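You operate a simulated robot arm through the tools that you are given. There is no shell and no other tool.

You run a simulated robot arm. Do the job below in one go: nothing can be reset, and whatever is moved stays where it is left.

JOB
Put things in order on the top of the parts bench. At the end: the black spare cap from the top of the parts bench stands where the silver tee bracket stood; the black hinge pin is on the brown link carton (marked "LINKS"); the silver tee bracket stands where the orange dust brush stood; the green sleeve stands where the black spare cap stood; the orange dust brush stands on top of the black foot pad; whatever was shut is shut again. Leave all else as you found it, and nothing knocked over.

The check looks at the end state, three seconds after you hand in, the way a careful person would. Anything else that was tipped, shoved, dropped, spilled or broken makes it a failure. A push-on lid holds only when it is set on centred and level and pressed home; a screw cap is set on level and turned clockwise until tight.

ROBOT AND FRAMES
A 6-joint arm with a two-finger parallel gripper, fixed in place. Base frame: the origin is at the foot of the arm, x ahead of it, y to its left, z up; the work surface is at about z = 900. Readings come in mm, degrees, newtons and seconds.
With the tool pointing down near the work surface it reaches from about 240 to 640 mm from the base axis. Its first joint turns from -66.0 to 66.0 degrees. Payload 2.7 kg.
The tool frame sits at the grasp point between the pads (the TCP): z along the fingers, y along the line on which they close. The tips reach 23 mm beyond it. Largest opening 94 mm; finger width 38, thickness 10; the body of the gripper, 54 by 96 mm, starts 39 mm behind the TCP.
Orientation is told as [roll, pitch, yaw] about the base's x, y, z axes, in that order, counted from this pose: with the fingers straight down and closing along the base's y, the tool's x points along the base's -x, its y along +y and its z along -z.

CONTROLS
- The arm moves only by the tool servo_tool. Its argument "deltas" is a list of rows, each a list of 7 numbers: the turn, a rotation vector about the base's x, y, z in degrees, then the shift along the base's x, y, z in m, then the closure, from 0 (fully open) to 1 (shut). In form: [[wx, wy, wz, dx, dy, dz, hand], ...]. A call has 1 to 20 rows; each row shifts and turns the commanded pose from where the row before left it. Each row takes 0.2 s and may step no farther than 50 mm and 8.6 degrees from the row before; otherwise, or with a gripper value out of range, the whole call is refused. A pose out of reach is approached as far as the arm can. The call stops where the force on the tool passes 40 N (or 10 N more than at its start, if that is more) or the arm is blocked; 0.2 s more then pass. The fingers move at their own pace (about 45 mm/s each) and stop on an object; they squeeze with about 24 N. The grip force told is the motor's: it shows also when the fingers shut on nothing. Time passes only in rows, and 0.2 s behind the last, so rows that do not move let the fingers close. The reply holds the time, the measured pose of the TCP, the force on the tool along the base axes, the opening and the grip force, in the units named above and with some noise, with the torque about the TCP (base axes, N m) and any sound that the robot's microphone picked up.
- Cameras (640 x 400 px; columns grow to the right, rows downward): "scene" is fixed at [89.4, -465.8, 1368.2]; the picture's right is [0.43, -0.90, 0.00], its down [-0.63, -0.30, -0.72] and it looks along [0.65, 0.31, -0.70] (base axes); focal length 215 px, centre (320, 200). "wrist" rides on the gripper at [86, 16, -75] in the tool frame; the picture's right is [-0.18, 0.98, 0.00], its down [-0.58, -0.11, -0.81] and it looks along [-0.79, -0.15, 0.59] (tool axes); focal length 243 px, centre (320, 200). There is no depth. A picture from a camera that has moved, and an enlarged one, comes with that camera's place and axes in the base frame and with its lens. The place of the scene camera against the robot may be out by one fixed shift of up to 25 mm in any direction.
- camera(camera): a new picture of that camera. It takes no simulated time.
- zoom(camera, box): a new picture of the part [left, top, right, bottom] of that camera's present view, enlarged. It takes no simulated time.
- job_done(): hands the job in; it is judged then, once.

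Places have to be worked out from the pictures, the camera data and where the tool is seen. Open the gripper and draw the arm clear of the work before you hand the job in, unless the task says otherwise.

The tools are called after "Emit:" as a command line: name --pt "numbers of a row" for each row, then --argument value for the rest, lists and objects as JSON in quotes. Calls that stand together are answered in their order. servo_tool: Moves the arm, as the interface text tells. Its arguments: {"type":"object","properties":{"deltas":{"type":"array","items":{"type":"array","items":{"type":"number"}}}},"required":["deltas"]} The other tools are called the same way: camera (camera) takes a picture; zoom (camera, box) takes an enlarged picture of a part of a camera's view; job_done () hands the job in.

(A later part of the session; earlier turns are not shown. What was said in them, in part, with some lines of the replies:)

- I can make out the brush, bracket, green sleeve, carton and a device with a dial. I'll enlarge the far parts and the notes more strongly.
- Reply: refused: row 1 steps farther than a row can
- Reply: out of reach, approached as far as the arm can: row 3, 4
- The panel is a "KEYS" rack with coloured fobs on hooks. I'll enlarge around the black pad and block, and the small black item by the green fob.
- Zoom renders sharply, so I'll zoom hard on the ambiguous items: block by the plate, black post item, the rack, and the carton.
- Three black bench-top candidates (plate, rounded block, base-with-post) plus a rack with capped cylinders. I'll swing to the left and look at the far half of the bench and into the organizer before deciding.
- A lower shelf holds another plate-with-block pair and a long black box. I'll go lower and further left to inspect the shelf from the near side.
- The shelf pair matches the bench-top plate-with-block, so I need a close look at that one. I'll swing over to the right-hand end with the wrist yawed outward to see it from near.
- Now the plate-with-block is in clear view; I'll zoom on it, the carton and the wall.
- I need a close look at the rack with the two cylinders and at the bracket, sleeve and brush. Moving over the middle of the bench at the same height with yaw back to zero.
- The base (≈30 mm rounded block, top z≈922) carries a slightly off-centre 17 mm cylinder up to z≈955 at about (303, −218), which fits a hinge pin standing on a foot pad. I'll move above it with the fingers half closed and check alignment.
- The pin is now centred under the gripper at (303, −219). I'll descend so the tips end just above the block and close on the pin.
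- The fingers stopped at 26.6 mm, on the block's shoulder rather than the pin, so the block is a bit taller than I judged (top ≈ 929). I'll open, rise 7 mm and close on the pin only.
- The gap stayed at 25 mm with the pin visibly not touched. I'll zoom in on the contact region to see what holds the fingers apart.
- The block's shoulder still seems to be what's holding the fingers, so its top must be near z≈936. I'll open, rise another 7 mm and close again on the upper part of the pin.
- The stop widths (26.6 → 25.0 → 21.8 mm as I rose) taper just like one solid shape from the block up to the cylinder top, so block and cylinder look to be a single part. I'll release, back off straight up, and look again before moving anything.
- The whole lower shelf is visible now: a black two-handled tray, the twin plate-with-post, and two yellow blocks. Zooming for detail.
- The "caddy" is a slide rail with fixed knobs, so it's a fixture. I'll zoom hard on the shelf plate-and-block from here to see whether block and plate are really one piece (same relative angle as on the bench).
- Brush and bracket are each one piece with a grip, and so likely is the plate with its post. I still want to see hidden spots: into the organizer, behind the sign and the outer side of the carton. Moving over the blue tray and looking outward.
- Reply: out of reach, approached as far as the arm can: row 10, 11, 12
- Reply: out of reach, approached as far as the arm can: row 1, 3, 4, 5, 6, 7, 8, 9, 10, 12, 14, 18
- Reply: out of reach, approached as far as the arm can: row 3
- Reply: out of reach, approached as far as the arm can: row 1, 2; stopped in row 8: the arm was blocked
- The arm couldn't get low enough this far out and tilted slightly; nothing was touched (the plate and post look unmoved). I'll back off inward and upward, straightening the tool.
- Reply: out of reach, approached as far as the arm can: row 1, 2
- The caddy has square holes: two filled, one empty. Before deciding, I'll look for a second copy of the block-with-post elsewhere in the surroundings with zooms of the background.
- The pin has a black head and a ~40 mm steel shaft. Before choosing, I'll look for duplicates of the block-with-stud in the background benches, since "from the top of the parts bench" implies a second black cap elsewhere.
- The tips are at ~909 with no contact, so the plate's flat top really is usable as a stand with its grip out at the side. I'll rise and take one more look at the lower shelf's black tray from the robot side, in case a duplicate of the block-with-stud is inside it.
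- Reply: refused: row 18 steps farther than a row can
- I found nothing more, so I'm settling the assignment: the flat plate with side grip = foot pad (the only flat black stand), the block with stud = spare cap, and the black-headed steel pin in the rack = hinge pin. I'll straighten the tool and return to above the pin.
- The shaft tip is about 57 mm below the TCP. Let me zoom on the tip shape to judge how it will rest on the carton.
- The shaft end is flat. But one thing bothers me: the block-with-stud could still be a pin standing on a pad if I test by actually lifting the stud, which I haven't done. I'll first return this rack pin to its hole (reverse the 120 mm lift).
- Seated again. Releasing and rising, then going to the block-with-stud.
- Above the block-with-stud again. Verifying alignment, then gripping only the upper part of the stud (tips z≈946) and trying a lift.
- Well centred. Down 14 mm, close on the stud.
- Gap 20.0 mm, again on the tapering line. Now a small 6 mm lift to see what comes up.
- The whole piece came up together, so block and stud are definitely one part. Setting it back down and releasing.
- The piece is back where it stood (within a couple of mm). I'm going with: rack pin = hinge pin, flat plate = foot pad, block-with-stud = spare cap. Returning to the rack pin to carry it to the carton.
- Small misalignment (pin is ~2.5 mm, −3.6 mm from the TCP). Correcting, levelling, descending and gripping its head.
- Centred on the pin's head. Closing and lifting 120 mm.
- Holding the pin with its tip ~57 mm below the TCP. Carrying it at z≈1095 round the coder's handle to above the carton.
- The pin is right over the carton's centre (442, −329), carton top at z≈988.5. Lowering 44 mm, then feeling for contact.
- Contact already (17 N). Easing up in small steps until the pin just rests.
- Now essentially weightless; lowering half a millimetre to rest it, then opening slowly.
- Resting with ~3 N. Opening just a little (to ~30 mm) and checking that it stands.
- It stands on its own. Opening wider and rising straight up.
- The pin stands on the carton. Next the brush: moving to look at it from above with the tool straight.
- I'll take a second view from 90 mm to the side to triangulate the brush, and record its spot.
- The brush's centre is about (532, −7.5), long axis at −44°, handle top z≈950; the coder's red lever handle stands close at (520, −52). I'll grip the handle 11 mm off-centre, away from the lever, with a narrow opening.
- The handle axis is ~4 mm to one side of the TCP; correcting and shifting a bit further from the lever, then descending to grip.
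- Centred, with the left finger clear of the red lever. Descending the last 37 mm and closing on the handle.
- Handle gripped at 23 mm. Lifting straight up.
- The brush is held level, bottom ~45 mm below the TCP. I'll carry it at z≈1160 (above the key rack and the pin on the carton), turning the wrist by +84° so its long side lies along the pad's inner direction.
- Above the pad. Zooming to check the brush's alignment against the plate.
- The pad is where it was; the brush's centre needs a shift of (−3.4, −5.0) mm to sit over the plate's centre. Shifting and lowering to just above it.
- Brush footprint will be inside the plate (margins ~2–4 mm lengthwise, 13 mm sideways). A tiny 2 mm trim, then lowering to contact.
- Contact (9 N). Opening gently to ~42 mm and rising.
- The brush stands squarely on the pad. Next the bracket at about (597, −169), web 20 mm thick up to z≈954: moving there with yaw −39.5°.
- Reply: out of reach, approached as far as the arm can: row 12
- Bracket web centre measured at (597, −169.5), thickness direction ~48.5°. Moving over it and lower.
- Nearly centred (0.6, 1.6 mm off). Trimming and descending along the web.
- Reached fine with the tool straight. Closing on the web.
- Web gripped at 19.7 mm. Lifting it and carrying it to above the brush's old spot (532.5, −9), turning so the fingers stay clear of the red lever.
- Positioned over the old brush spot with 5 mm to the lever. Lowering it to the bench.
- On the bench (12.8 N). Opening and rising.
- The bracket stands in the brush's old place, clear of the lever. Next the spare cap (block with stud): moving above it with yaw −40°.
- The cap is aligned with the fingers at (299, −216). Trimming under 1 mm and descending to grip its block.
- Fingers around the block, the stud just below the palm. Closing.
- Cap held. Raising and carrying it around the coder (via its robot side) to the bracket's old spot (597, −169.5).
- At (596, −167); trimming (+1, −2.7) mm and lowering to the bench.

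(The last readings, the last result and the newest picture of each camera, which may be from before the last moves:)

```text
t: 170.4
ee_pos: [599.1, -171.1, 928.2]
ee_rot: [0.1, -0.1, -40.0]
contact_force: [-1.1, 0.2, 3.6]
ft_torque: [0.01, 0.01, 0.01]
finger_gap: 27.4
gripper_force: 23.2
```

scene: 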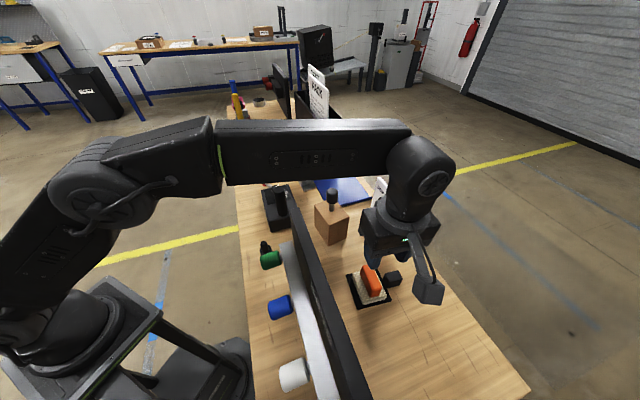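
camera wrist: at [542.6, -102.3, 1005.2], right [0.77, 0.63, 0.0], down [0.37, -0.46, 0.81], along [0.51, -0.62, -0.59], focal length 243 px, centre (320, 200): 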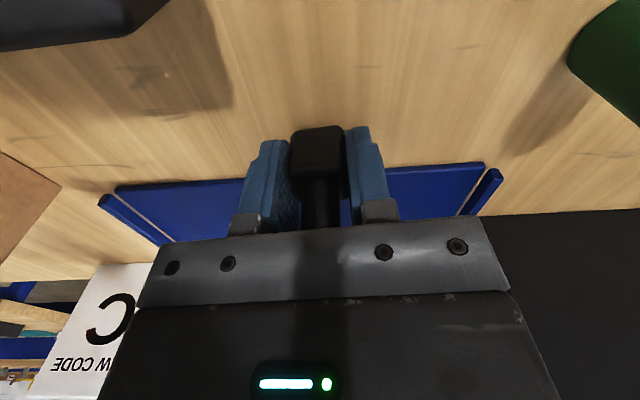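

Touching down (3.6 N). Opening and rising straight up.

Emit:
servo_tool --pt "0 0 0 0 0 0 0.68" --pt "0 0 0 0 0 0 0.62" --pt "0 0 0 0 0 0 0.55" --pt "0 0 0 0 0 0 0.5" --pt "0 0 0 0 0 0.02 0.5" --pt "0 0 0 0 0 0.03 0.5" --pt "0 0 0 0 0 0.03 0.5" --pt "0 0 0 -0.01 0.0 0.03 0.5" --pt "0 0 0 0 0 0 0.5"

Emit:
camera --camera "wrist"

Emit:
zoom --camera "scene" --box '[260, 130, 360, 210]'

```text
t: 172.4
ee_pos: [589.8, -172.7, 1037.9]
ee_rot: [0.1, 0.0, -40.0]
contact_force: [-0.3, 0.2, 0.4]
ft_torque: [-0.02, -0.03, -0.02]
finger_gap: 47.3
gripper_force: 0.1
```

```text
taken
camera wrist: at [533.4, -104.0, 1111.9], right [0.77, 0.63, 0.0], down [0.37, -0.46, 0.81], along [0.51, -0.62, -0.59], focal length 243 px, centre (320, 200)
```

wrist: 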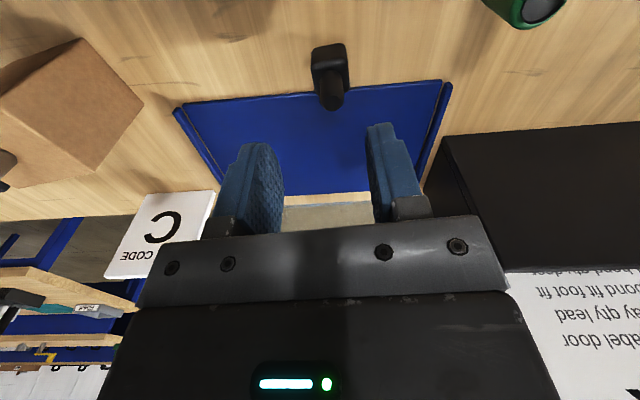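

```text
5.00 times, centred on (310, 170) of scene
camera zoom: at [89.4, -465.8, 1368.2], right [0.43, -0.9, 0.0], down [-0.63, -0.3, -0.72], along [0.65, 0.31, -0.7], focal length 1074 px, centre (370, 350)
```

zoom: 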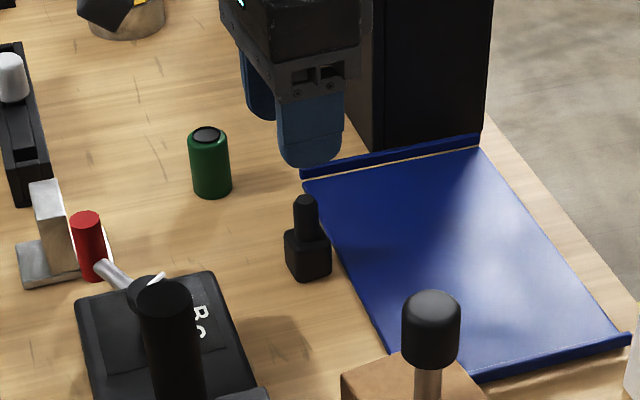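

The cap stands upright in the bracket's old place. Last: the sleeve at about (656, −60), beyond straight-down reach, so I'll approach it with the tool pitched ~15° outward. First moving in front of it and tilting.

Emit:
servo_tool --pt "0 0 7 -0.005 0.03 0.0 0.4" --pt "0 0 7 -0.005 0.03 0.0 0.36" --pt "0 0 7 0 0.03 0.0 0.36" --pt "0 0 7 0 0.02 0.0 0.36" --pt "0 0 7 0 0.0 0.0 0.36" --pt "-0.65 -7.47 0 0 0 0 0.36" --pt "-0.65 -7.47 0 0 0 0 0.36" --pt "0 0 0 0 0 0 0.36" --pt "0 0 0 0 0 0 0.36"

Emit:
camera --camera "wrist"

```text
t: 174.4
ee_pos: [578.1, -61.2, 1038.0]
ee_rot: [0.2, -15.1, -5.0]
contact_force: [0.2, 0.7, -0.2]
ft_torque: [0.03, 0.0, 0.02]
finger_gap: 60.3
gripper_force: 0.0
```

```text
taken
camera wrist: at [477.9, -35.7, 1087.2], right [0.26, 0.96, 0.05], down [0.34, -0.14, 0.93], along [0.9, -0.23, -0.37], focal length 243 px, centre (320, 200)
```

wrist: 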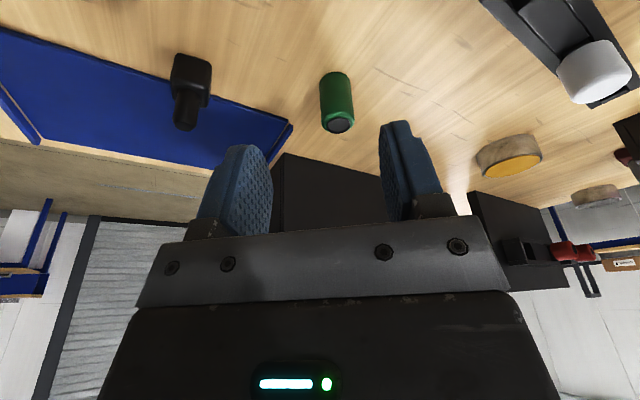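

Tilted 15° with the sleeve ahead. Zooming to locate it precisely.

Emit:
zoom --camera "wrist" --box '[290, 50, 390, 150]'

```text
4.00 times, centred on (340, 100) of wrist
camera zoom: at [477.9, -35.7, 1087.2], right [0.26, 0.96, 0.05], down [0.34, -0.14, 0.93], along [0.9, -0.23, -0.37], focal length 970 px, centre (240, 600)
```

zoom: 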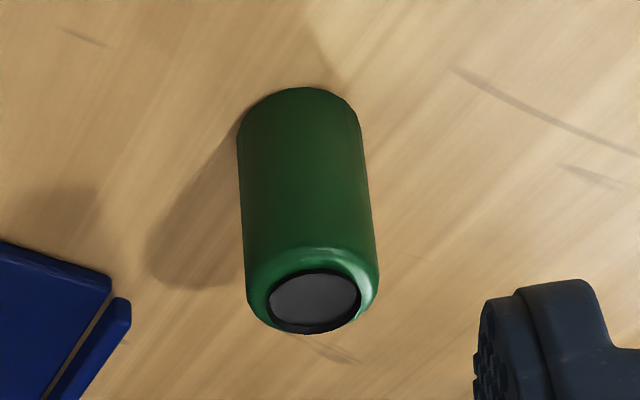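

Sleeve axis at (655.7, −59.3), 30 mm diameter, top z≈947. Moving to a pre-grasp along the tilted tool axis.

Emit:
servo_tool --pt "0 0 0 0.02815 0.0015 -0.0151 0.36" --pt "0 0 0 0.02815 0.0015 -0.0151 0.36" --pt "0 0 0 0 0 0 0.36" --pt "0 0 0 0 0 0 0.36"

Emit:
camera --camera "wrist"

Emit:
zoom --camera "scene" --box '[240, 110, 360, 210]'

```text
t: 175.4
ee_pos: [636.6, -57.4, 1006.7]
ee_rot: [0.1, -15.0, -5.0]
contact_force: [0.7, 0.7, -0.4]
ft_torque: [0.01, 0.03, -0.02]
finger_gap: 60.2
gripper_force: 0.1
```

```text
taken
camera wrist: at [534.6, -32.5, 1056.4], right [0.26, 0.96, 0.05], down [0.34, -0.14, 0.93], along [0.9, -0.23, -0.37], focal length 243 px, centre (320, 200)
```

wrist: 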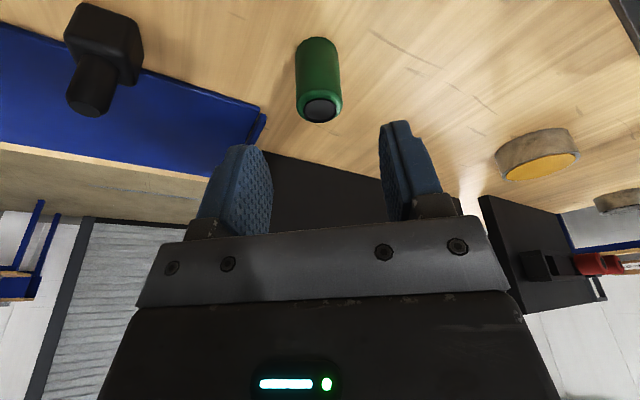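

```text
4.00 times, centred on (300, 160) of scene
camera zoom: at [89.4, -465.8, 1368.2], right [0.43, -0.9, 0.0], down [-0.63, -0.3, -0.72], along [0.65, 0.31, -0.7], focal length 859 px, centre (400, 360)
```

zoom: 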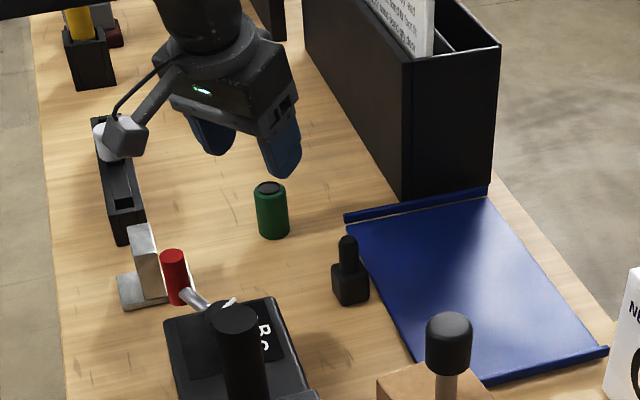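

On line. Advancing along the tool axis to the sleeve.

Emit:
servo_tool --pt "0 0 0 0.0068 -0.0006 -0.0248 0.36" --pt "0 0 0 0.0068 -0.0006 -0.0248 0.36" --pt "0 0 0 0.0067 -0.0007 -0.0228 0.36" --pt "0 0 0 0 0 0 0.36" --pt "0 0 0 0 0 0 0.36"

Emit:
camera --camera "wrist"

```text
t: 176.6
ee_pos: [654.7, -60.1, 935.9]
ee_rot: [0.1, -15.0, -4.9]
contact_force: [0.2, 0.2, 0.6]
ft_torque: [0.01, -0.01, 0.01]
finger_gap: 60.1
gripper_force: 0.0
```

```text
taken
camera wrist: at [553.3, -34.6, 983.4], right [0.26, 0.96, 0.05], down [0.34, -0.14, 0.93], along [0.9, -0.23, -0.37], focal length 243 px, centre (320, 200)
```

wrist: 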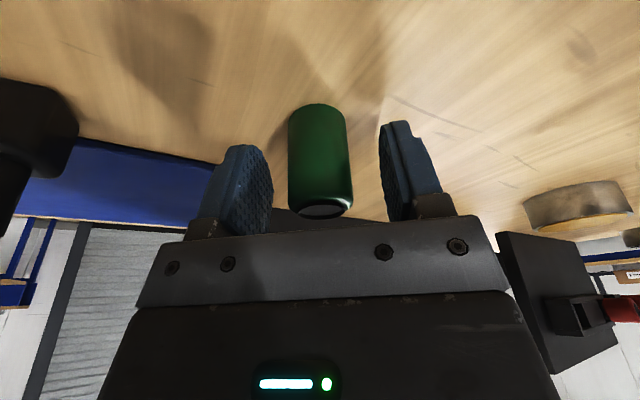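

Reached; the sleeve is centred between the fingers. Closing.

Emit:
servo_tool --pt "0 0 0 0.001 0 0 0.5" --pt "0 0 0 0 0 0 0.8" --pt "0 0 0 0 0 0 0.8" --pt "0 0 0 0 0 0 0.8" --pt "0 0 0 0 0 0 0.8"

Emit:
camera --camera "wrist"

```text
t: 177.8
ee_pos: [656.0, -60.5, 935.5]
ee_rot: [0.1, -15.0, -5.0]
contact_force: [-0.2, -0.6, 0.4]
ft_torque: [-0.04, 0.01, 0.01]
finger_gap: 28.5
gripper_force: 24.2
```

```text
taken
camera wrist: at [554.8, -34.7, 983.9], right [0.26, 0.96, 0.05], down [0.34, -0.14, 0.93], along [0.9, -0.23, -0.37], focal length 243 px, centre (320, 200)
```

wrist: 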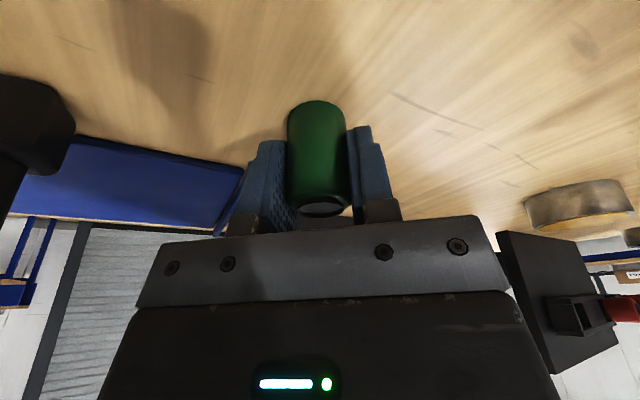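

Sleeve gripped at 28.5 mm. Lifting it while drawing back toward the robot.

Emit:
servo_tool --pt "0 0 0 0 0 0.01 0.8" --pt "0 0 0 0 0 0.02 0.8" --pt "0 0 0 -0.01 0.0 0.025 0.8" --pt "0 0 0 -0.025 0.0 0.03 0.8" --pt "0 0 0 -0.03 0.0 0.03 0.8" --pt "0 0 0 -0.035 0.0 0.03 0.8" --pt "0 0 0 -0.035 0.0 0.02 0.8" --pt "0 0 0 0 0 0 0.8"

Emit:
camera --camera "wrist"

Emit:
zoom --camera "scene" --box '[230, 100, 370, 210]'

```text
t: 179.6
ee_pos: [523.8, -59.2, 1101.0]
ee_rot: [0.0, -15.0, -5.0]
contact_force: [-0.3, 0.7, -0.3]
ft_torque: [-0.03, 0.01, 0.02]
finger_gap: 28.7
gripper_force: 24.2
```

```text
taken
camera wrist: at [421.3, -34.1, 1149.4], right [0.26, 0.96, 0.05], down [0.34, -0.14, 0.93], along [0.9, -0.23, -0.37], focal length 243 px, centre (320, 200)
```

wrist: 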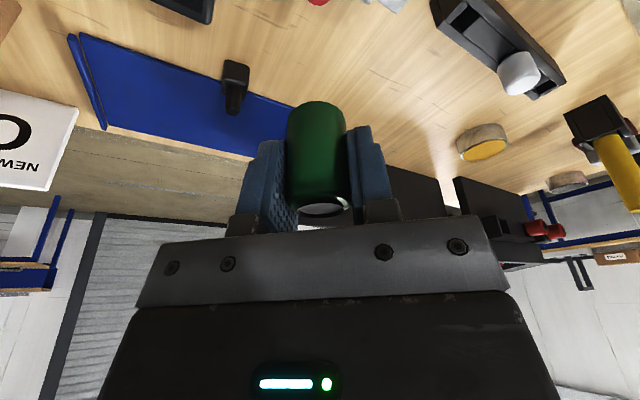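

```text
3.64 times, centred on (300, 155) of scene
camera zoom: at [89.4, -465.8, 1368.2], right [0.43, -0.9, 0.0], down [-0.63, -0.3, -0.72], along [0.65, 0.31, -0.7], focal length 781 px, centre (393, 364)
```

zoom: 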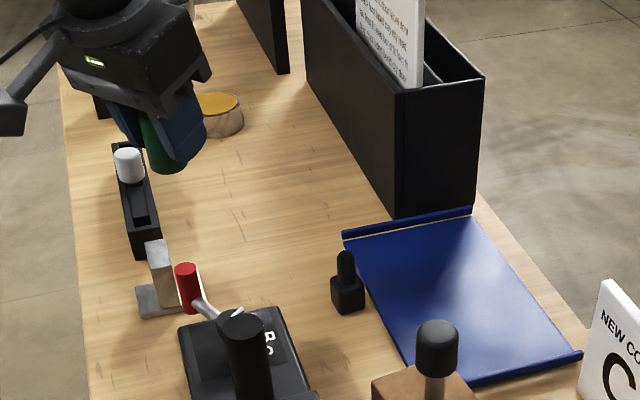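

Carrying the sleeve at z≈1100 along the robot side to above the cap's old place (300, −215.5).

Emit:
servo_tool --pt "0 0 0 -0.0407 -0.0053 0 0.8" --pt "0 0 0 -0.0407 -0.0053 0 0.8" --pt "0 0 0 -0.0406 -0.0054 0 0.8" --pt "0 0 -7 -0.025 -0.0351 0 0.8" --pt "0 0 -7 -0.025 -0.0351 0 0.8" --pt "0 0 -7 -0.025 -0.0351 0 0.8" --pt "0 0 -7 -0.0251 -0.0351 0 0.8" --pt "0 0 -7 0 0 0 0.8" --pt "0 0 0 0 0 -0.03 0.8" --pt "0 0 0 0 0 -0.03 0.8" --pt "0 0 0 0 0 0 0.8" --pt "0 0 0 0 0 0 0.8"

Emit:
camera --camera "wrist"

Emit:
zoom --camera "scene" --box '[225, 160, 325, 270]'

```text
t: 182.2
ee_pos: [300.4, -217.0, 1040.4]
ee_rot: [0.0, -15.0, -39.9]
contact_force: [0.0, 1.0, -0.1]
ft_torque: [0.03, -0.01, 0.01]
finger_gap: 28.5
gripper_force: 23.9
```

```text
taken
camera wrist: at [230.9, -138.5, 1088.3], right [0.77, 0.64, 0.05], down [0.2, -0.31, 0.93], along [0.61, -0.7, -0.37], focal length 243 px, centre (320, 200)
```

wrist: 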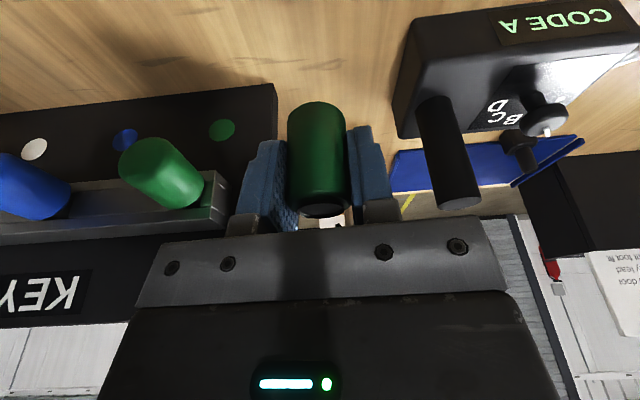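

```text
3.64 times, centred on (275, 215) of scene
camera zoom: at [89.4, -465.8, 1368.2], right [0.43, -0.9, 0.0], down [-0.63, -0.3, -0.72], along [0.65, 0.31, -0.7], focal length 781 px, centre (484, 146)
```

zoom: 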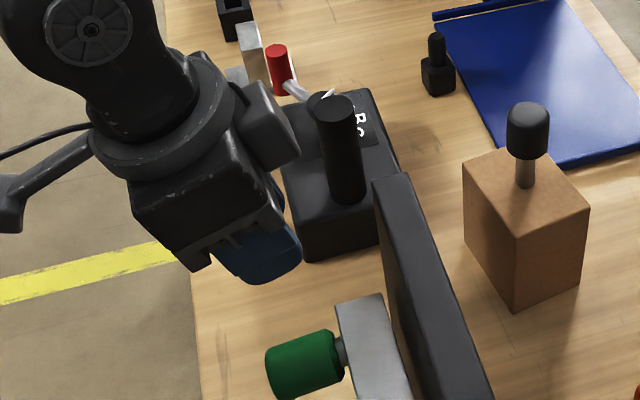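

Over the target; trimming 1 mm and lowering.

Emit:
servo_tool --pt "0 0 0 0.0007 0.0011 -0.035 0.8" --pt "0 0 0 0 0 -0.035 0.8" --pt "0 0 0 0 0 -0.025 0.8" --pt "0 0 0 0 0 -0.005 0.8" --pt "0 0 0 0 0 0 0.8"

Emit:
servo_tool --pt "0 0 0 0 0 -0.001 0.8" --pt "0 0 0 0 0 -0.001 0.8" --pt "0 0 0 0 0 0 0.8"

Emit:
camera --camera "wrist"

```text
t: 183.4
ee_pos: [301.3, -215.4, 939.3]
ee_rot: [0.2, -15.0, -40.0]
contact_force: [0.1, -0.6, -0.6]
ft_torque: [-0.01, 0.01, 0.01]
finger_gap: 28.5
gripper_force: 23.7
```

```text
t: 184.2
ee_pos: [300.4, -215.4, 936.8]
ee_rot: [0.0, -15.0, -40.0]
contact_force: [0.3, -0.3, -0.5]
ft_torque: [-0.06, -0.01, 0.01]
finger_gap: 28.6
gripper_force: 24.0
```

```text
taken
camera wrist: at [231.4, -136.3, 986.3], right [0.77, 0.64, 0.05], down [0.2, -0.31, 0.93], along [0.61, -0.7, -0.37], focal length 243 px, centre (320, 200)
```

wrist: 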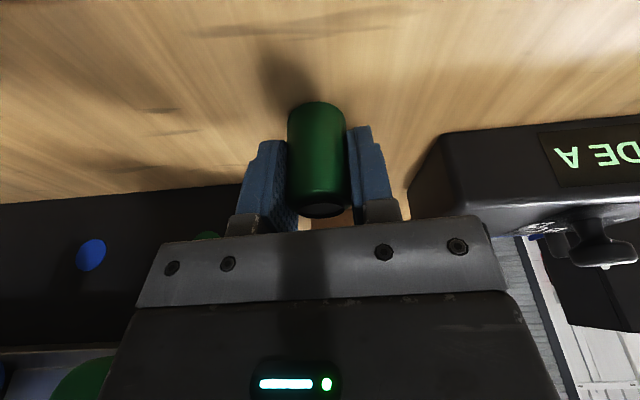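

Emit:
servo_tool --pt "0 0 0 0 0 -0.001 0.8" --pt "0 0 0 0 0 -0.001 0.8" --pt "0 0 0 0 0 0 0.8"

```text
t: 185.0
ee_pos: [301.0, -216.1, 935.6]
ee_rot: [0.1, -15.1, -40.0]
contact_force: [0.0, 0.1, -0.3]
ft_torque: [0.01, 0.01, -0.02]
finger_gap: 28.3
gripper_force: 24.0
```

Emit:
servo_tool --pt "0 0 0 0 0 -0.0007 0.8" --pt "0 0 0 0 0 -0.0007 0.8" --pt "0 0 0 0 0 0 0.8"

```text
t: 185.8
ee_pos: [300.6, -214.5, 935.0]
ee_rot: [0.1, -15.0, -40.0]
contact_force: [-0.6, -0.6, 0.3]
ft_torque: [-0.01, 0.02, 0.04]
finger_gap: 28.6
gripper_force: 23.7
```

Emit:
servo_tool --pt "0 0 0 0 0 -0.0007 0.8" --pt "0 0 0 0 0 -0.0007 0.8" --pt "0 0 0 0 0 0 0.8"

```text
t: 186.6
ee_pos: [300.0, -214.7, 934.8]
ee_rot: [0.1, -15.2, -40.1]
contact_force: [-2.0, 2.0, 17.1]
ft_torque: [0.14, 0.15, 0.02]
finger_gap: 28.7
gripper_force: 23.9
```

Down (17 N). Easing a touch, opening slowly, then withdrawing along the tool axis.

Emit:
servo_tool --pt "0 0 0 0 0 0.0008 0.8" --pt "0 0 0 0 0 0 0.68" --pt "0 0 0 0 0 0 0.62" --pt "0 0 0 0 0 0 0.5" --pt "0 0 0 0 0 0 0.42" --pt "0 0 0 -0.004 0.0033 0.0193 0.42" --pt "0 0 0 -0.006 0.005 0.029 0.42" --pt "0 0 0 -0.008 0.0066 0.0386 0.42" --pt "0 0 0 -0.008 0.0066 0.0386 0.42" --pt "0 0 0 0 0 0 0.42"

Emit:
camera --camera "wrist"

Emit:
zoom --camera "scene" --box '[225, 190, 325, 270]'

```text
t: 188.8
ee_pos: [274.1, -195.5, 1059.3]
ee_rot: [0.1, -15.0, -40.0]
contact_force: [0.3, -0.4, -1.0]
ft_torque: [-0.01, -0.02, 0.0]
finger_gap: 54.4
gripper_force: 0.0
```

```text
taken
camera wrist: at [204.6, -115.2, 1108.1], right [0.77, 0.64, 0.05], down [0.2, -0.31, 0.93], along [0.61, -0.7, -0.37], focal length 243 px, centre (320, 200)
```

wrist: 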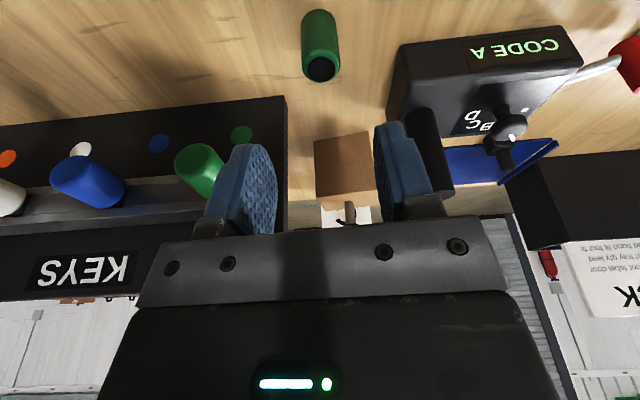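

```text
5.00 times, centred on (275, 230) of scene
camera zoom: at [89.4, -465.7, 1368.2], right [0.43, -0.9, 0.0], down [-0.63, -0.3, -0.72], along [0.65, 0.31, -0.7], focal length 1074 px, centre (545, 50)
```

zoom: 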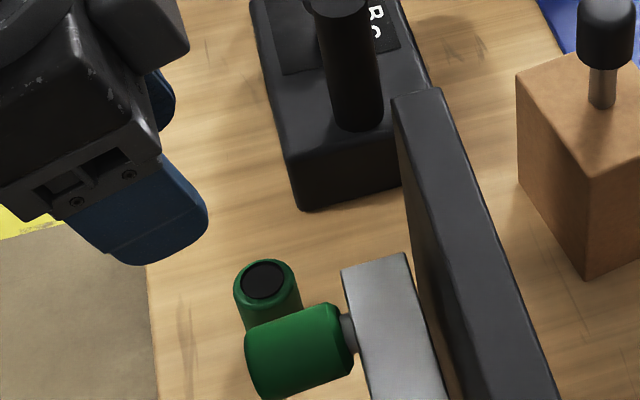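

The sleeve stands in the cap's old place. Before handing in I want to double-check identities by looking around behind/left of the robot for a duplicate cap; raising and swinging the arm left with the camera turned.

Emit:
servo_tool --pt "0 0 0 0 0.01 0.045 0.2" --pt "0 0 4 0.01 0.03 0.035 0" --pt "0 0 7 0.01 0.04 0.02 0" --pt "0 0 8 0.01 0.045 0.01 0" --pt "0 0 8 0.01 0.045 0 0" --pt "0 0 8 0 0.045 0 0" --pt "0 0 8 0 0.045 0 0" --pt "0 0 8 0 0.045 0 0" --pt "0 0 8 -0.01 0.045 0 0" --pt "0 0 8 -0.01 0.045 0 0" --pt "0 0 8 -0.01 0.045 0 0" --pt "0 0 8 -0.02 0.03 0 0" --pt "0 0 8 -0.02 0.02 0 0" --pt "0 0 8 0 0 0 0" --pt "0 0 8 0 0 0 0" --pt "0 0 8 0 0 0 0" --pt "0 0 8 0 0 0 0" --pt "0 0 8 0 0 0 0" --pt "0 0 0 0 0 0 0"

Emit:
camera --camera "wrist"

Emit:
camera --camera "scene"

```text
t: 192.8
ee_pos: [245.1, 296.9, 1170.3]
ee_rot: [0.1, -15.0, 91.1]
contact_force: [0.9, -0.1, 0.4]
ft_torque: [0.01, 0.02, 0.0]
finger_gap: 94.2
gripper_force: 0.0
```

```text
taken
camera wrist: at [230.0, 193.7, 1218.4], right [-0.99, 0.16, 0.05], down [0.1, 0.35, 0.93], along [0.13, 0.92, -0.37], focal length 243 px, centre (320, 200)
```

wrist: 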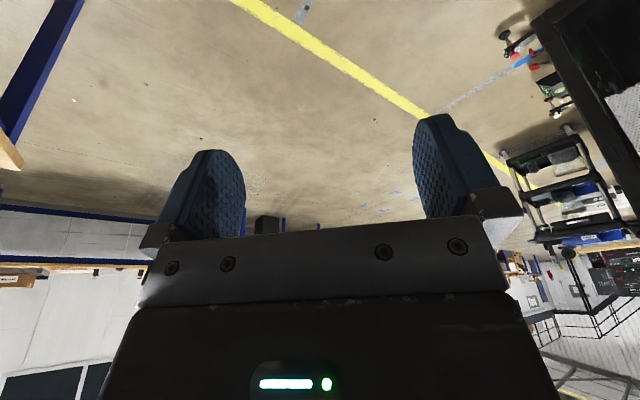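

```text
taken
```

scene: 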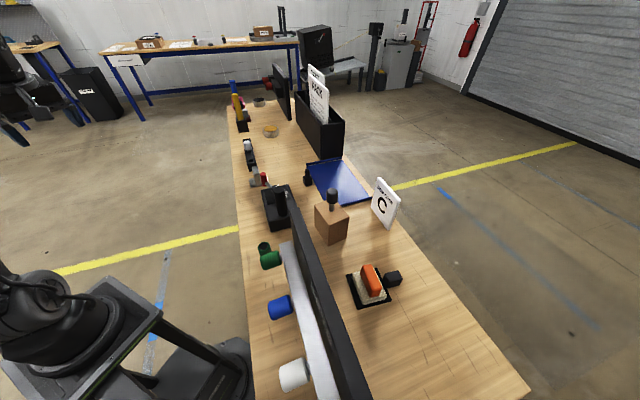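

There is a trolley and another black station behind the robot. Zooming on those for any duplicate parts.

Emit:
zoom --camera "wrist" --box '[480, 0, 640, 130]'

Emit:
zoom --camera "wrist" --box '[490, 120, 640, 280]'

Emit:
zoom --camera "wrist" --box '[500, 230, 640, 400]'

```text
3.08 times, centred on (560, 65) of wrist
camera zoom: at [230.0, 193.7, 1218.4], right [-0.99, 0.16, 0.05], down [0.1, 0.35, 0.93], along [0.13, 0.92, -0.37], focal length 746 px, centre (-418, 615)
```

zoom: 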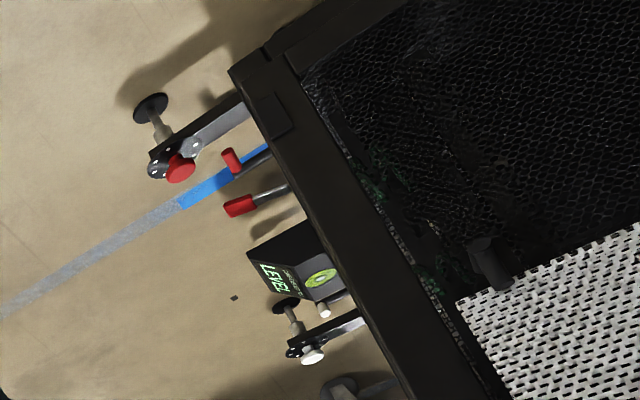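

```text
2.50 times, centred on (565, 200) of wrist
camera zoom: at [230.0, 193.7, 1218.4], right [-0.99, 0.16, 0.05], down [0.1, 0.35, 0.93], along [0.13, 0.92, -0.37], focal length 606 px, centre (-292, 200)
```

zoom: 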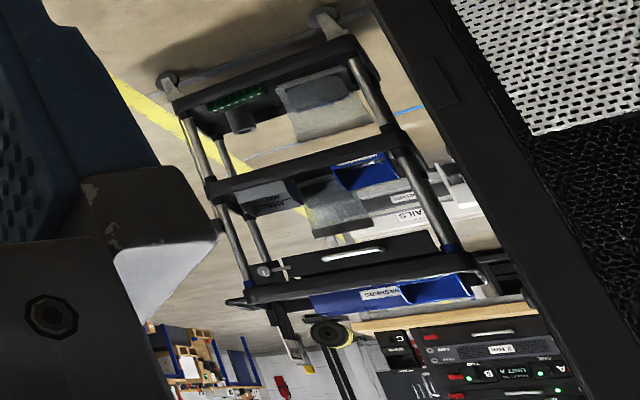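

```text
2.35 times, centred on (570, 315) of wrist
camera zoom: at [230.0, 193.7, 1218.4], right [-0.99, 0.16, 0.05], down [0.1, 0.35, 0.93], along [0.13, 0.92, -0.37], focal length 571 px, centre (-268, -71)
```

zoom: 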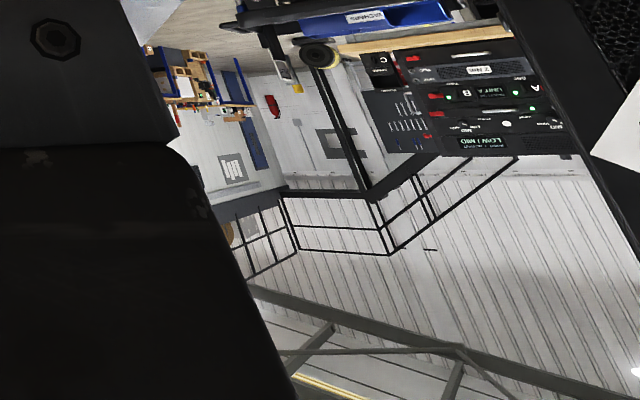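

Nothing conclusive there. With the arm out of the way, I'll scan the whole bench once more at high zoom from the scene camera for any small black part I have missed.

Emit:
zoom --camera "scene" --box '[225, 95, 305, 150]'

Emit:
zoom --camera "scene" --box '[230, 140, 310, 200]'

Emit:
zoom --camera "scene" --box '[290, 145, 400, 220]'

Emit:
zoom --camera "scene" --box '[240, 280, 360, 400]'

Emit:
zoom --camera "scene" --box '[340, 220, 440, 310]'

Emit:
zoom --camera "scene" --box '[370, 280, 540, 400]'

```text
7.27 times, centred on (265, 122) of scene
camera zoom: at [89.4, -465.8, 1368.2], right [0.43, -0.9, 0.0], down [-0.63, -0.3, -0.72], along [0.65, 0.31, -0.7], focal length 1562 px, centre (720, 764)
```

zoom: 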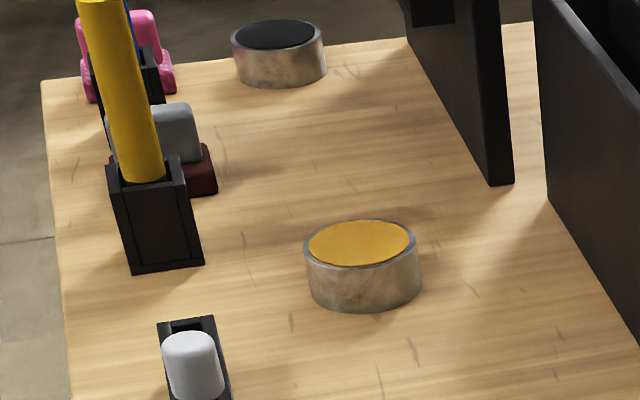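

```text
6.67 times, centred on (270, 170) of scene
camera zoom: at [89.4, -465.8, 1368.2], right [0.43, -0.9, 0.0], down [-0.63, -0.3, -0.72], along [0.65, 0.31, -0.7], focal length 1432 px, centre (653, 400)
```

zoom: 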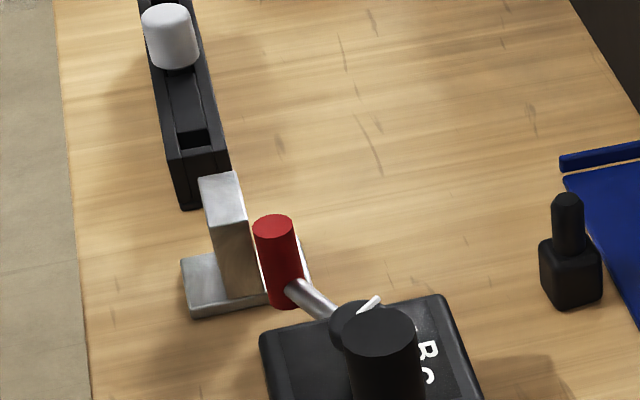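

```text
5.33 times, centred on (345, 182) of scene
camera zoom: at [89.4, -465.8, 1368.2], right [0.43, -0.9, 0.0], down [-0.63, -0.3, -0.72], along [0.65, 0.31, -0.7], focal length 1145 px, centre (187, 293)
```

zoom: 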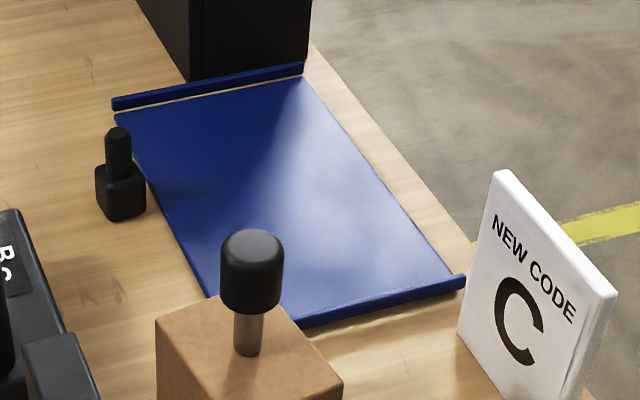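

```text
3.33 times, centred on (300, 340) of scene
camera zoom: at [89.4, -465.8, 1368.2], right [0.43, -0.9, 0.0], down [-0.63, -0.3, -0.72], along [0.65, 0.31, -0.7], focal length 716 px, centre (387, -267)
```

zoom: 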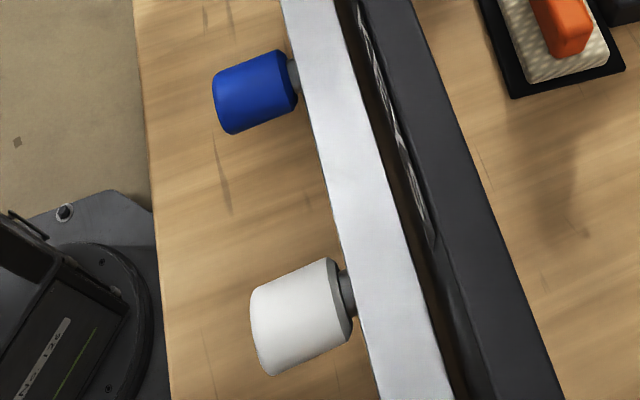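

```text
4.44 times, centred on (390, 265) of scene
camera zoom: at [89.4, -465.8, 1368.2], right [0.43, -0.9, 0.0], down [-0.63, -0.3, -0.72], along [0.65, 0.31, -0.7], focal length 954 px, centre (9, -89)
```

zoom: 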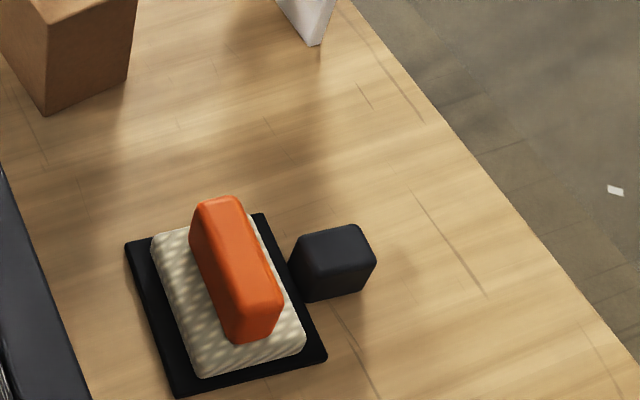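

```text
3.33 times, centred on (455, 340) of scene
camera zoom: at [89.4, -465.8, 1368.2], right [0.43, -0.9, 0.0], down [-0.63, -0.3, -0.72], along [0.65, 0.31, -0.7], focal length 716 px, centre (-130, -267)
```

zoom: 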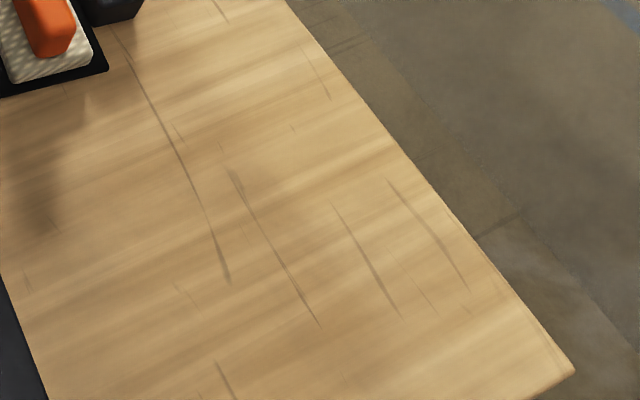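

Everything looks in order from here. I'd like one more look straight down into the rack's holes, in case something else black is inside the channel.

Emit:
servo_tool --pt "0 0 -8 0.02 -0.01 0 0" --pt "0 0 -8 0.03 -0.02 0 0" --pt "0 0 -8 0.03 -0.02 0 0" --pt "0 0 -8 0.03 -0.02 0 0" --pt "0 0 -8 0.03 -0.02 0 0" --pt "0 0 -8 0.03 -0.02 0 0" --pt "0 0 -8 0.03 -0.02 -0.01 0" --pt "0 0 -8 0.02 -0.02 -0.01 0" --pt "0 0 -8 0.02 -0.02 -0.01 0" --pt "0 0 -8 0.02 -0.02 -0.01 0" --pt "0 0 -8 0 -0.02 -0.01 0" --pt "0 7.5 -4 0 0 0 0" --pt "0 7.5 0 0 0 0 0" --pt "0 8 0 0 0 0 0" --pt "0 8 0 0 0 0 0" --pt "0 0 0 0 0 0 0"

Emit:
camera --camera "wrist"

```text
t: 196.2
ee_pos: [504.4, 86.8, 1120.5]
ee_rot: [-0.2, 16.2, -1.0]
contact_force: [0.0, 0.1, -0.4]
ft_torque: [0.02, 0.01, 0.01]
finger_gap: 94.3
gripper_force: 0.0
```

```text
taken
camera wrist: at [441.6, 104.6, 1214.2], right [0.19, 0.98, -0.05], down [0.78, -0.12, 0.61], along [0.6, -0.16, -0.79], focal length 243 px, centre (320, 200)
```

wrist: 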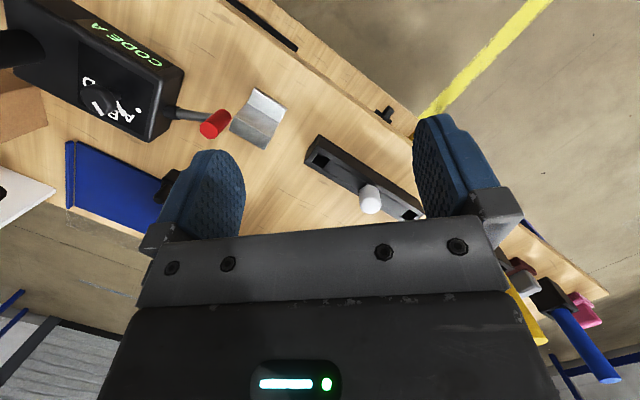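

Emit:
zoom --camera "wrist" --box '[295, 130, 425, 225]'

Emit:
zoom --camera "wrist" --box '[305, 140, 345, 175]'

Emit:
zoom --camera "wrist" --box '[190, 75, 300, 160]'

```text
4.21 times, centred on (360, 178) of wrist
camera zoom: at [441.6, 104.6, 1214.2], right [0.19, 0.98, -0.05], down [0.78, -0.12, 0.61], along [0.6, -0.16, -0.79], focal length 1022 px, centre (152, 295)
```

zoom: 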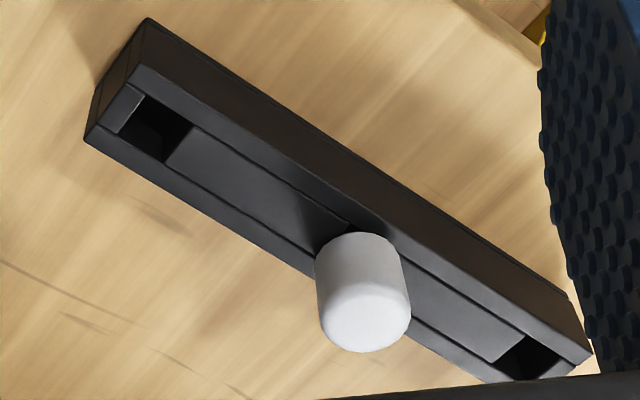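

```text
11.43 times, centred on (325, 158) of wrist
camera zoom: at [441.6, 104.6, 1214.2], right [0.19, 0.98, -0.05], down [0.78, -0.12, 0.61], along [0.6, -0.16, -0.79], focal length 2773 px, centre (263, 686)
```

zoom: 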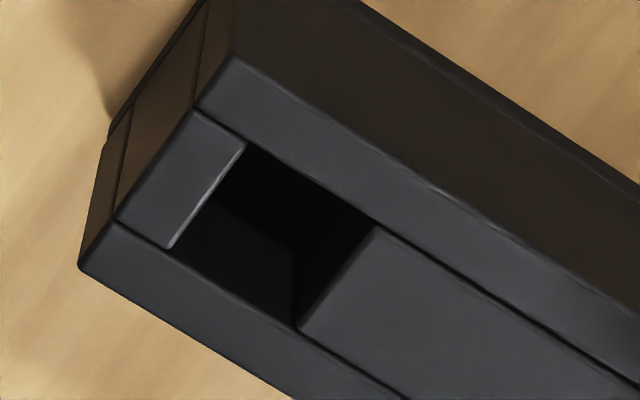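

```text
4.71 times, centred on (245, 118) of wrist
camera zoom: at [441.6, 104.6, 1214.2], right [0.19, 0.98, -0.05], down [0.78, -0.12, 0.61], along [0.6, -0.16, -0.79], focal length 1142 px, centre (673, 588)
```

zoom: 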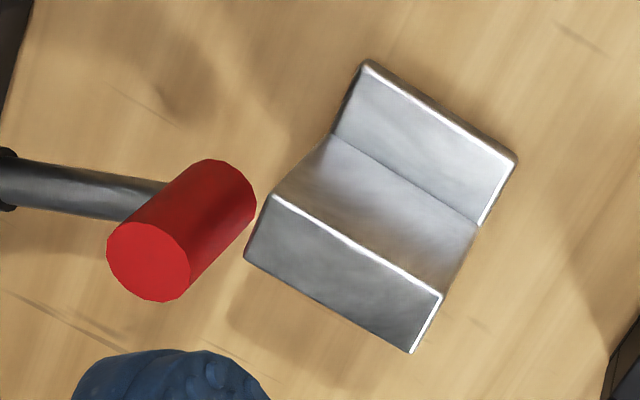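

The channel is empty. I'll verify the coder, rack and other equipment haven't shifted, comparing with the first pictures.

Emit:
zoom --camera "scene" --box '[258, 178, 308, 235]'

Emit:
zoom --camera "scene" --box '[236, 132, 264, 170]'

Emit:
zoom --camera "scene" --box '[305, 190, 360, 250]'

Emit:
zoom --camera "scene" --box '[340, 255, 420, 315]'

Emit:
zoom --camera "scene" --box '[240, 230, 304, 270]'

```text
7.02 times, centred on (283, 206) of scene
camera zoom: at [89.4, -465.8, 1368.2], right [0.43, -0.9, 0.0], down [-0.63, -0.3, -0.72], along [0.65, 0.31, -0.7], focal length 1507 px, centre (580, 154)
```

zoom: 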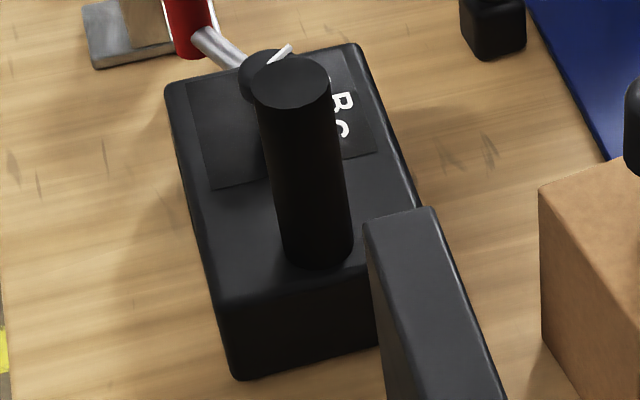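

```text
10.53 times, centred on (250, 151) of scene
camera zoom: at [89.4, -465.8, 1368.2], right [0.43, -0.9, 0.0], down [-0.63, -0.3, -0.72], along [0.65, 0.31, -0.7], focal length 2261 px, centre (1057, 716)
```

zoom: 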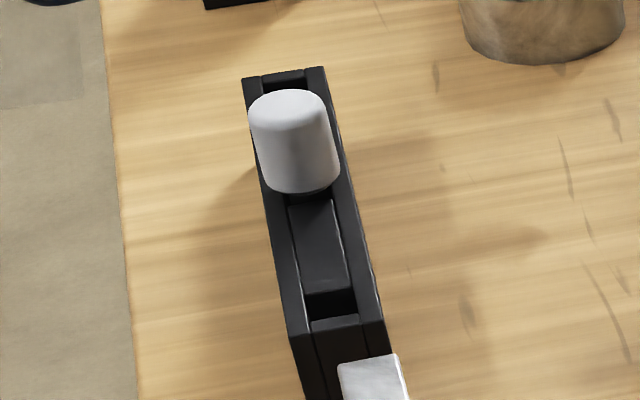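

```text
6.67 times, centred on (332, 220) of scene
camera zoom: at [89.4, -465.8, 1368.2], right [0.43, -0.9, 0.0], down [-0.63, -0.3, -0.72], along [0.65, 0.31, -0.7], focal length 1432 px, centre (237, 67)
```

zoom: 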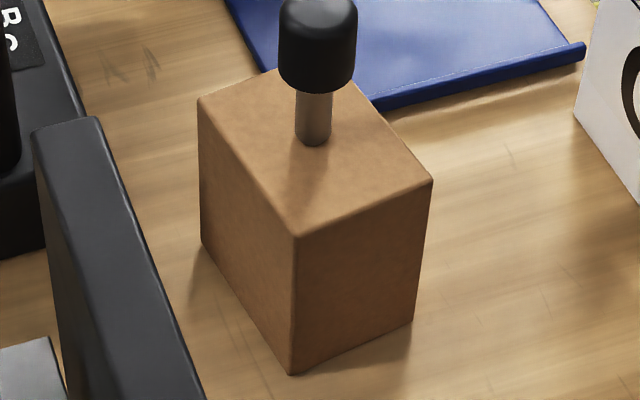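

```text
6.67 times, centred on (380, 285) of scene
camera zoom: at [89.4, -465.8, 1368.2], right [0.43, -0.9, 0.0], down [-0.63, -0.3, -0.72], along [0.65, 0.31, -0.7], focal length 1432 px, centre (-80, -367)
```

zoom: 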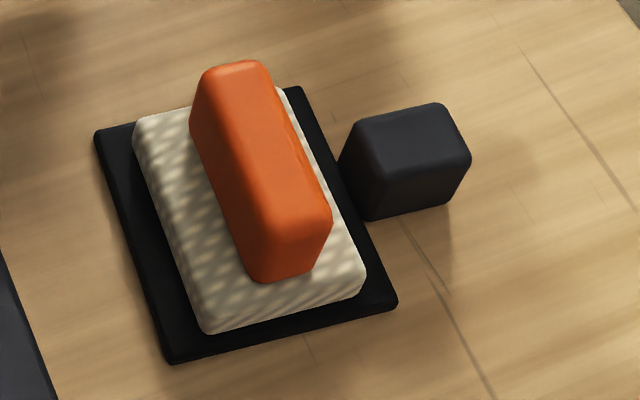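

```text
10.00 times, centred on (272, 250) of scene
camera zoom: at [89.4, -465.8, 1368.2], right [0.43, -0.9, 0.0], down [-0.63, -0.3, -0.72], along [0.65, 0.31, -0.7], focal length 2148 px, centre (800, -300)
```

zoom: 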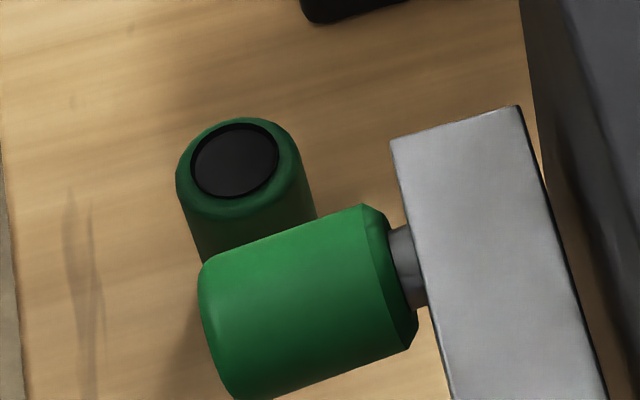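

All equipment is where it was. One thing worth checking is whether the coder is actually a shut box (dial, lever, "NEW CODE C") that could hold something; zooming on it for a lid seam.

Emit:
zoom --camera "scene" --box '[262, 205, 292, 235]'

Emit:
zoom --camera "scene" --box '[258, 176, 300, 206]'

Emit:
zoom --camera "wrist" --box '[0, 0, 240, 150]'

Emit:
zoom --camera "wrist" --box '[60, 0, 190, 100]'

```text
13.33 times, centred on (277, 220) of scene
camera zoom: at [89.4, -465.8, 1368.2], right [0.43, -0.9, 0.0], down [-0.63, -0.3, -0.72], along [0.65, 0.31, -0.7], focal length 2864 px, centre (893, -67)
```

zoom: 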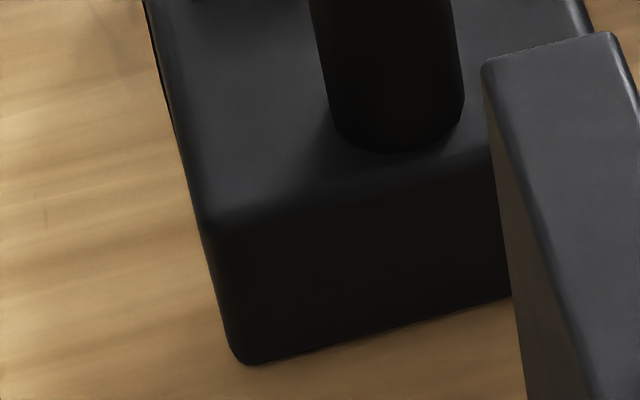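

```text
13.33 times, centred on (279, 191) of scene
camera zoom: at [89.4, -465.8, 1368.2], right [0.43, -0.9, 0.0], down [-0.63, -0.3, -0.72], along [0.65, 0.31, -0.7], focal length 2864 px, centre (867, 320)
```

zoom: 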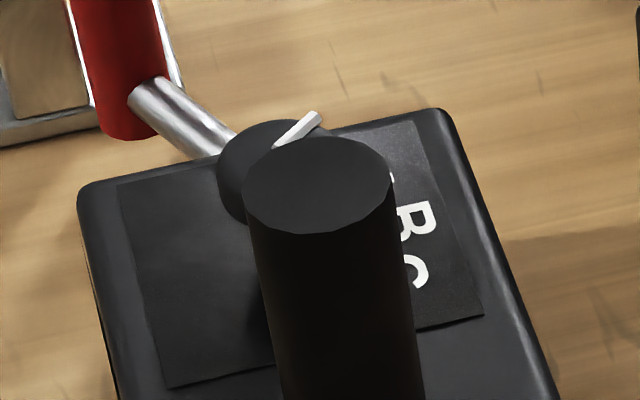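

```text
2.67 times, centred on (120, 75) of wrist
camera zoom: at [441.6, 104.6, 1214.2], right [0.19, 0.98, -0.05], down [0.78, -0.12, 0.61], along [0.6, -0.16, -0.79], focal length 647 px, centre (853, 533)
```

zoom: 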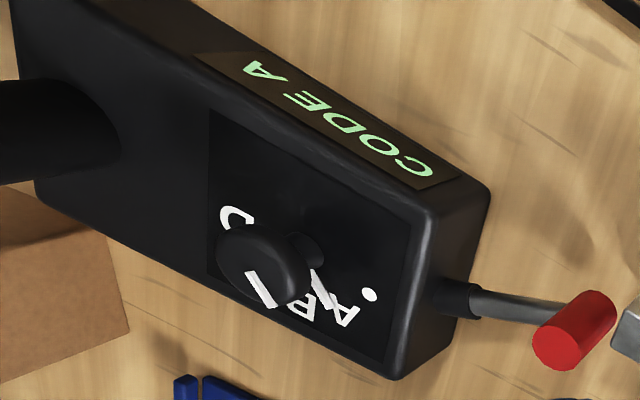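

```text
4.00 times, centred on (125, 50) of wrist
camera zoom: at [441.6, 104.6, 1214.2], right [0.19, 0.98, -0.05], down [0.78, -0.12, 0.61], along [0.6, -0.16, -0.79], focal length 970 px, centre (1100, 800)
```

zoom: 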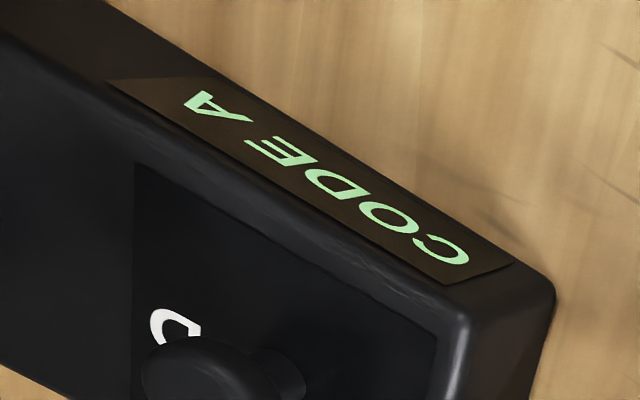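

Everything checks out: cap at the bracket's spot, pin on the carton, bracket at the brush's spot, sleeve at the cap's spot, brush on the pad, all else unmoved. Levelling the tool and drawing the arm clear, up and back from the bench.

Emit:
servo_tool --pt "0 -5.3 0 -0.03 0.01 0.03 0" --pt "0 -5.3 0 -0.03 0.01 0.03 0" --pt "0 -5.3 0 -0.03 0.01 0.03 0" --pt "0 0 0 -0.035 0.01 0.02 0" --pt "0 0 0 -0.035 0.01 0.0 0" --pt "0 0 0 -0.035 0.01 0.0 0" --pt "0 0 0 0 0 0 0" --pt "0 0 0 0 0 0 0"

Emit:
camera --camera "scene"

Emit:
camera --camera "wrist"

```text
t: 198.0
ee_pos: [311.4, 146.1, 1228.5]
ee_rot: [0.1, 0.1, -1.0]
contact_force: [-0.5, -0.6, -0.2]
ft_torque: [0.0, -0.01, 0.02]
finger_gap: 94.2
gripper_force: 0.0
```

```text
taken
```

scene: 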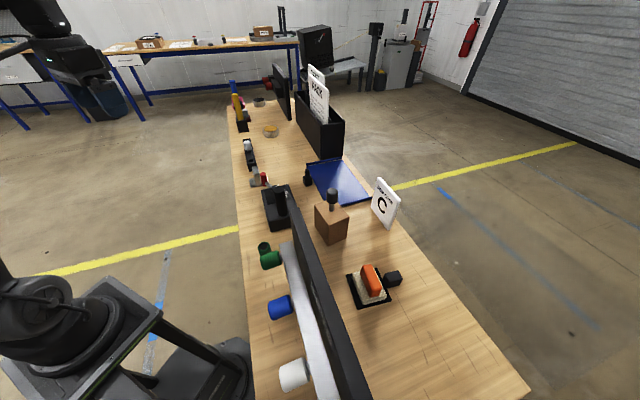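

```text
taken
camera wrist: at [223.5, 163.0, 1302.1], right [0.2, 0.98, 0.0], down [0.58, -0.12, 0.81], along [0.79, -0.16, -0.59], focal length 243 px, centre (320, 200)
```

wrist: 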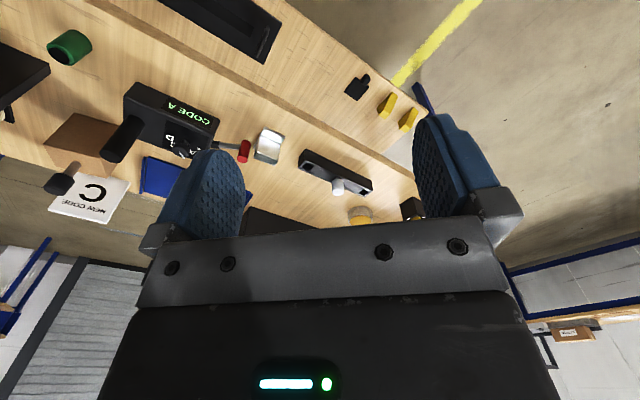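

The arm is clear, the gripper is open, and the scene matches the arrangement I chose. The job is in place, so I'm handing it in.

One caveat: the parts aren't named on the bench. I identified the pad, cap and pin by shape, fit and elimination.

Emit:
job_done

```text
The job is handed in.
```

I handed the job in with all five items moved, but I'm not certain I identified the three black parts correctly. Nothing on the bench names them, so I worked them out from shape, fit and what was left over.

| Item | Where it is now |
|---|---|
| Black spare cap (block with a stud) | Stands where the tee bracket stood |
| Black hinge pin (black head on a steel shaft, taken from the peg rack) | Stands upright on the LINKS carton |
| Silver tee bracket | Stands where the dust brush stood, turned 90° to clear the coder's red lever |
| Green sleeve | Stands where the spare cap stood |
| Orange dust brush | Stands on the black foot pad (flat plate with a side grip) |

- **Foot pad and spare cap:** the flat plate was the only black thing on the bench the brush could stand on, so I treated it as the foot pad. However, an identical plate sits on the lower shelf. Your wording "the black spare cap from the top of the parts bench" could mean the plate was the cap. I decided against that because the plate would not fit beside the blue tray where the bracket stood.
- **Hinge pin:** I chose the black-headed peg by elimination. If it is not the hinge pin, then I moved a rack peg that should have stayed put, and the real pin is not on the carton.
- **Things I handled while checking:** I lifted the coder about 10 mm by its post, and briefly lifted the plate, the block and the peg. I set each one back down before the final moves. The coder, rack, carton and plate match my earlier pictures.
- **Opened or shut:** I found nothing shut that needed opening, so nothing needed closing again.
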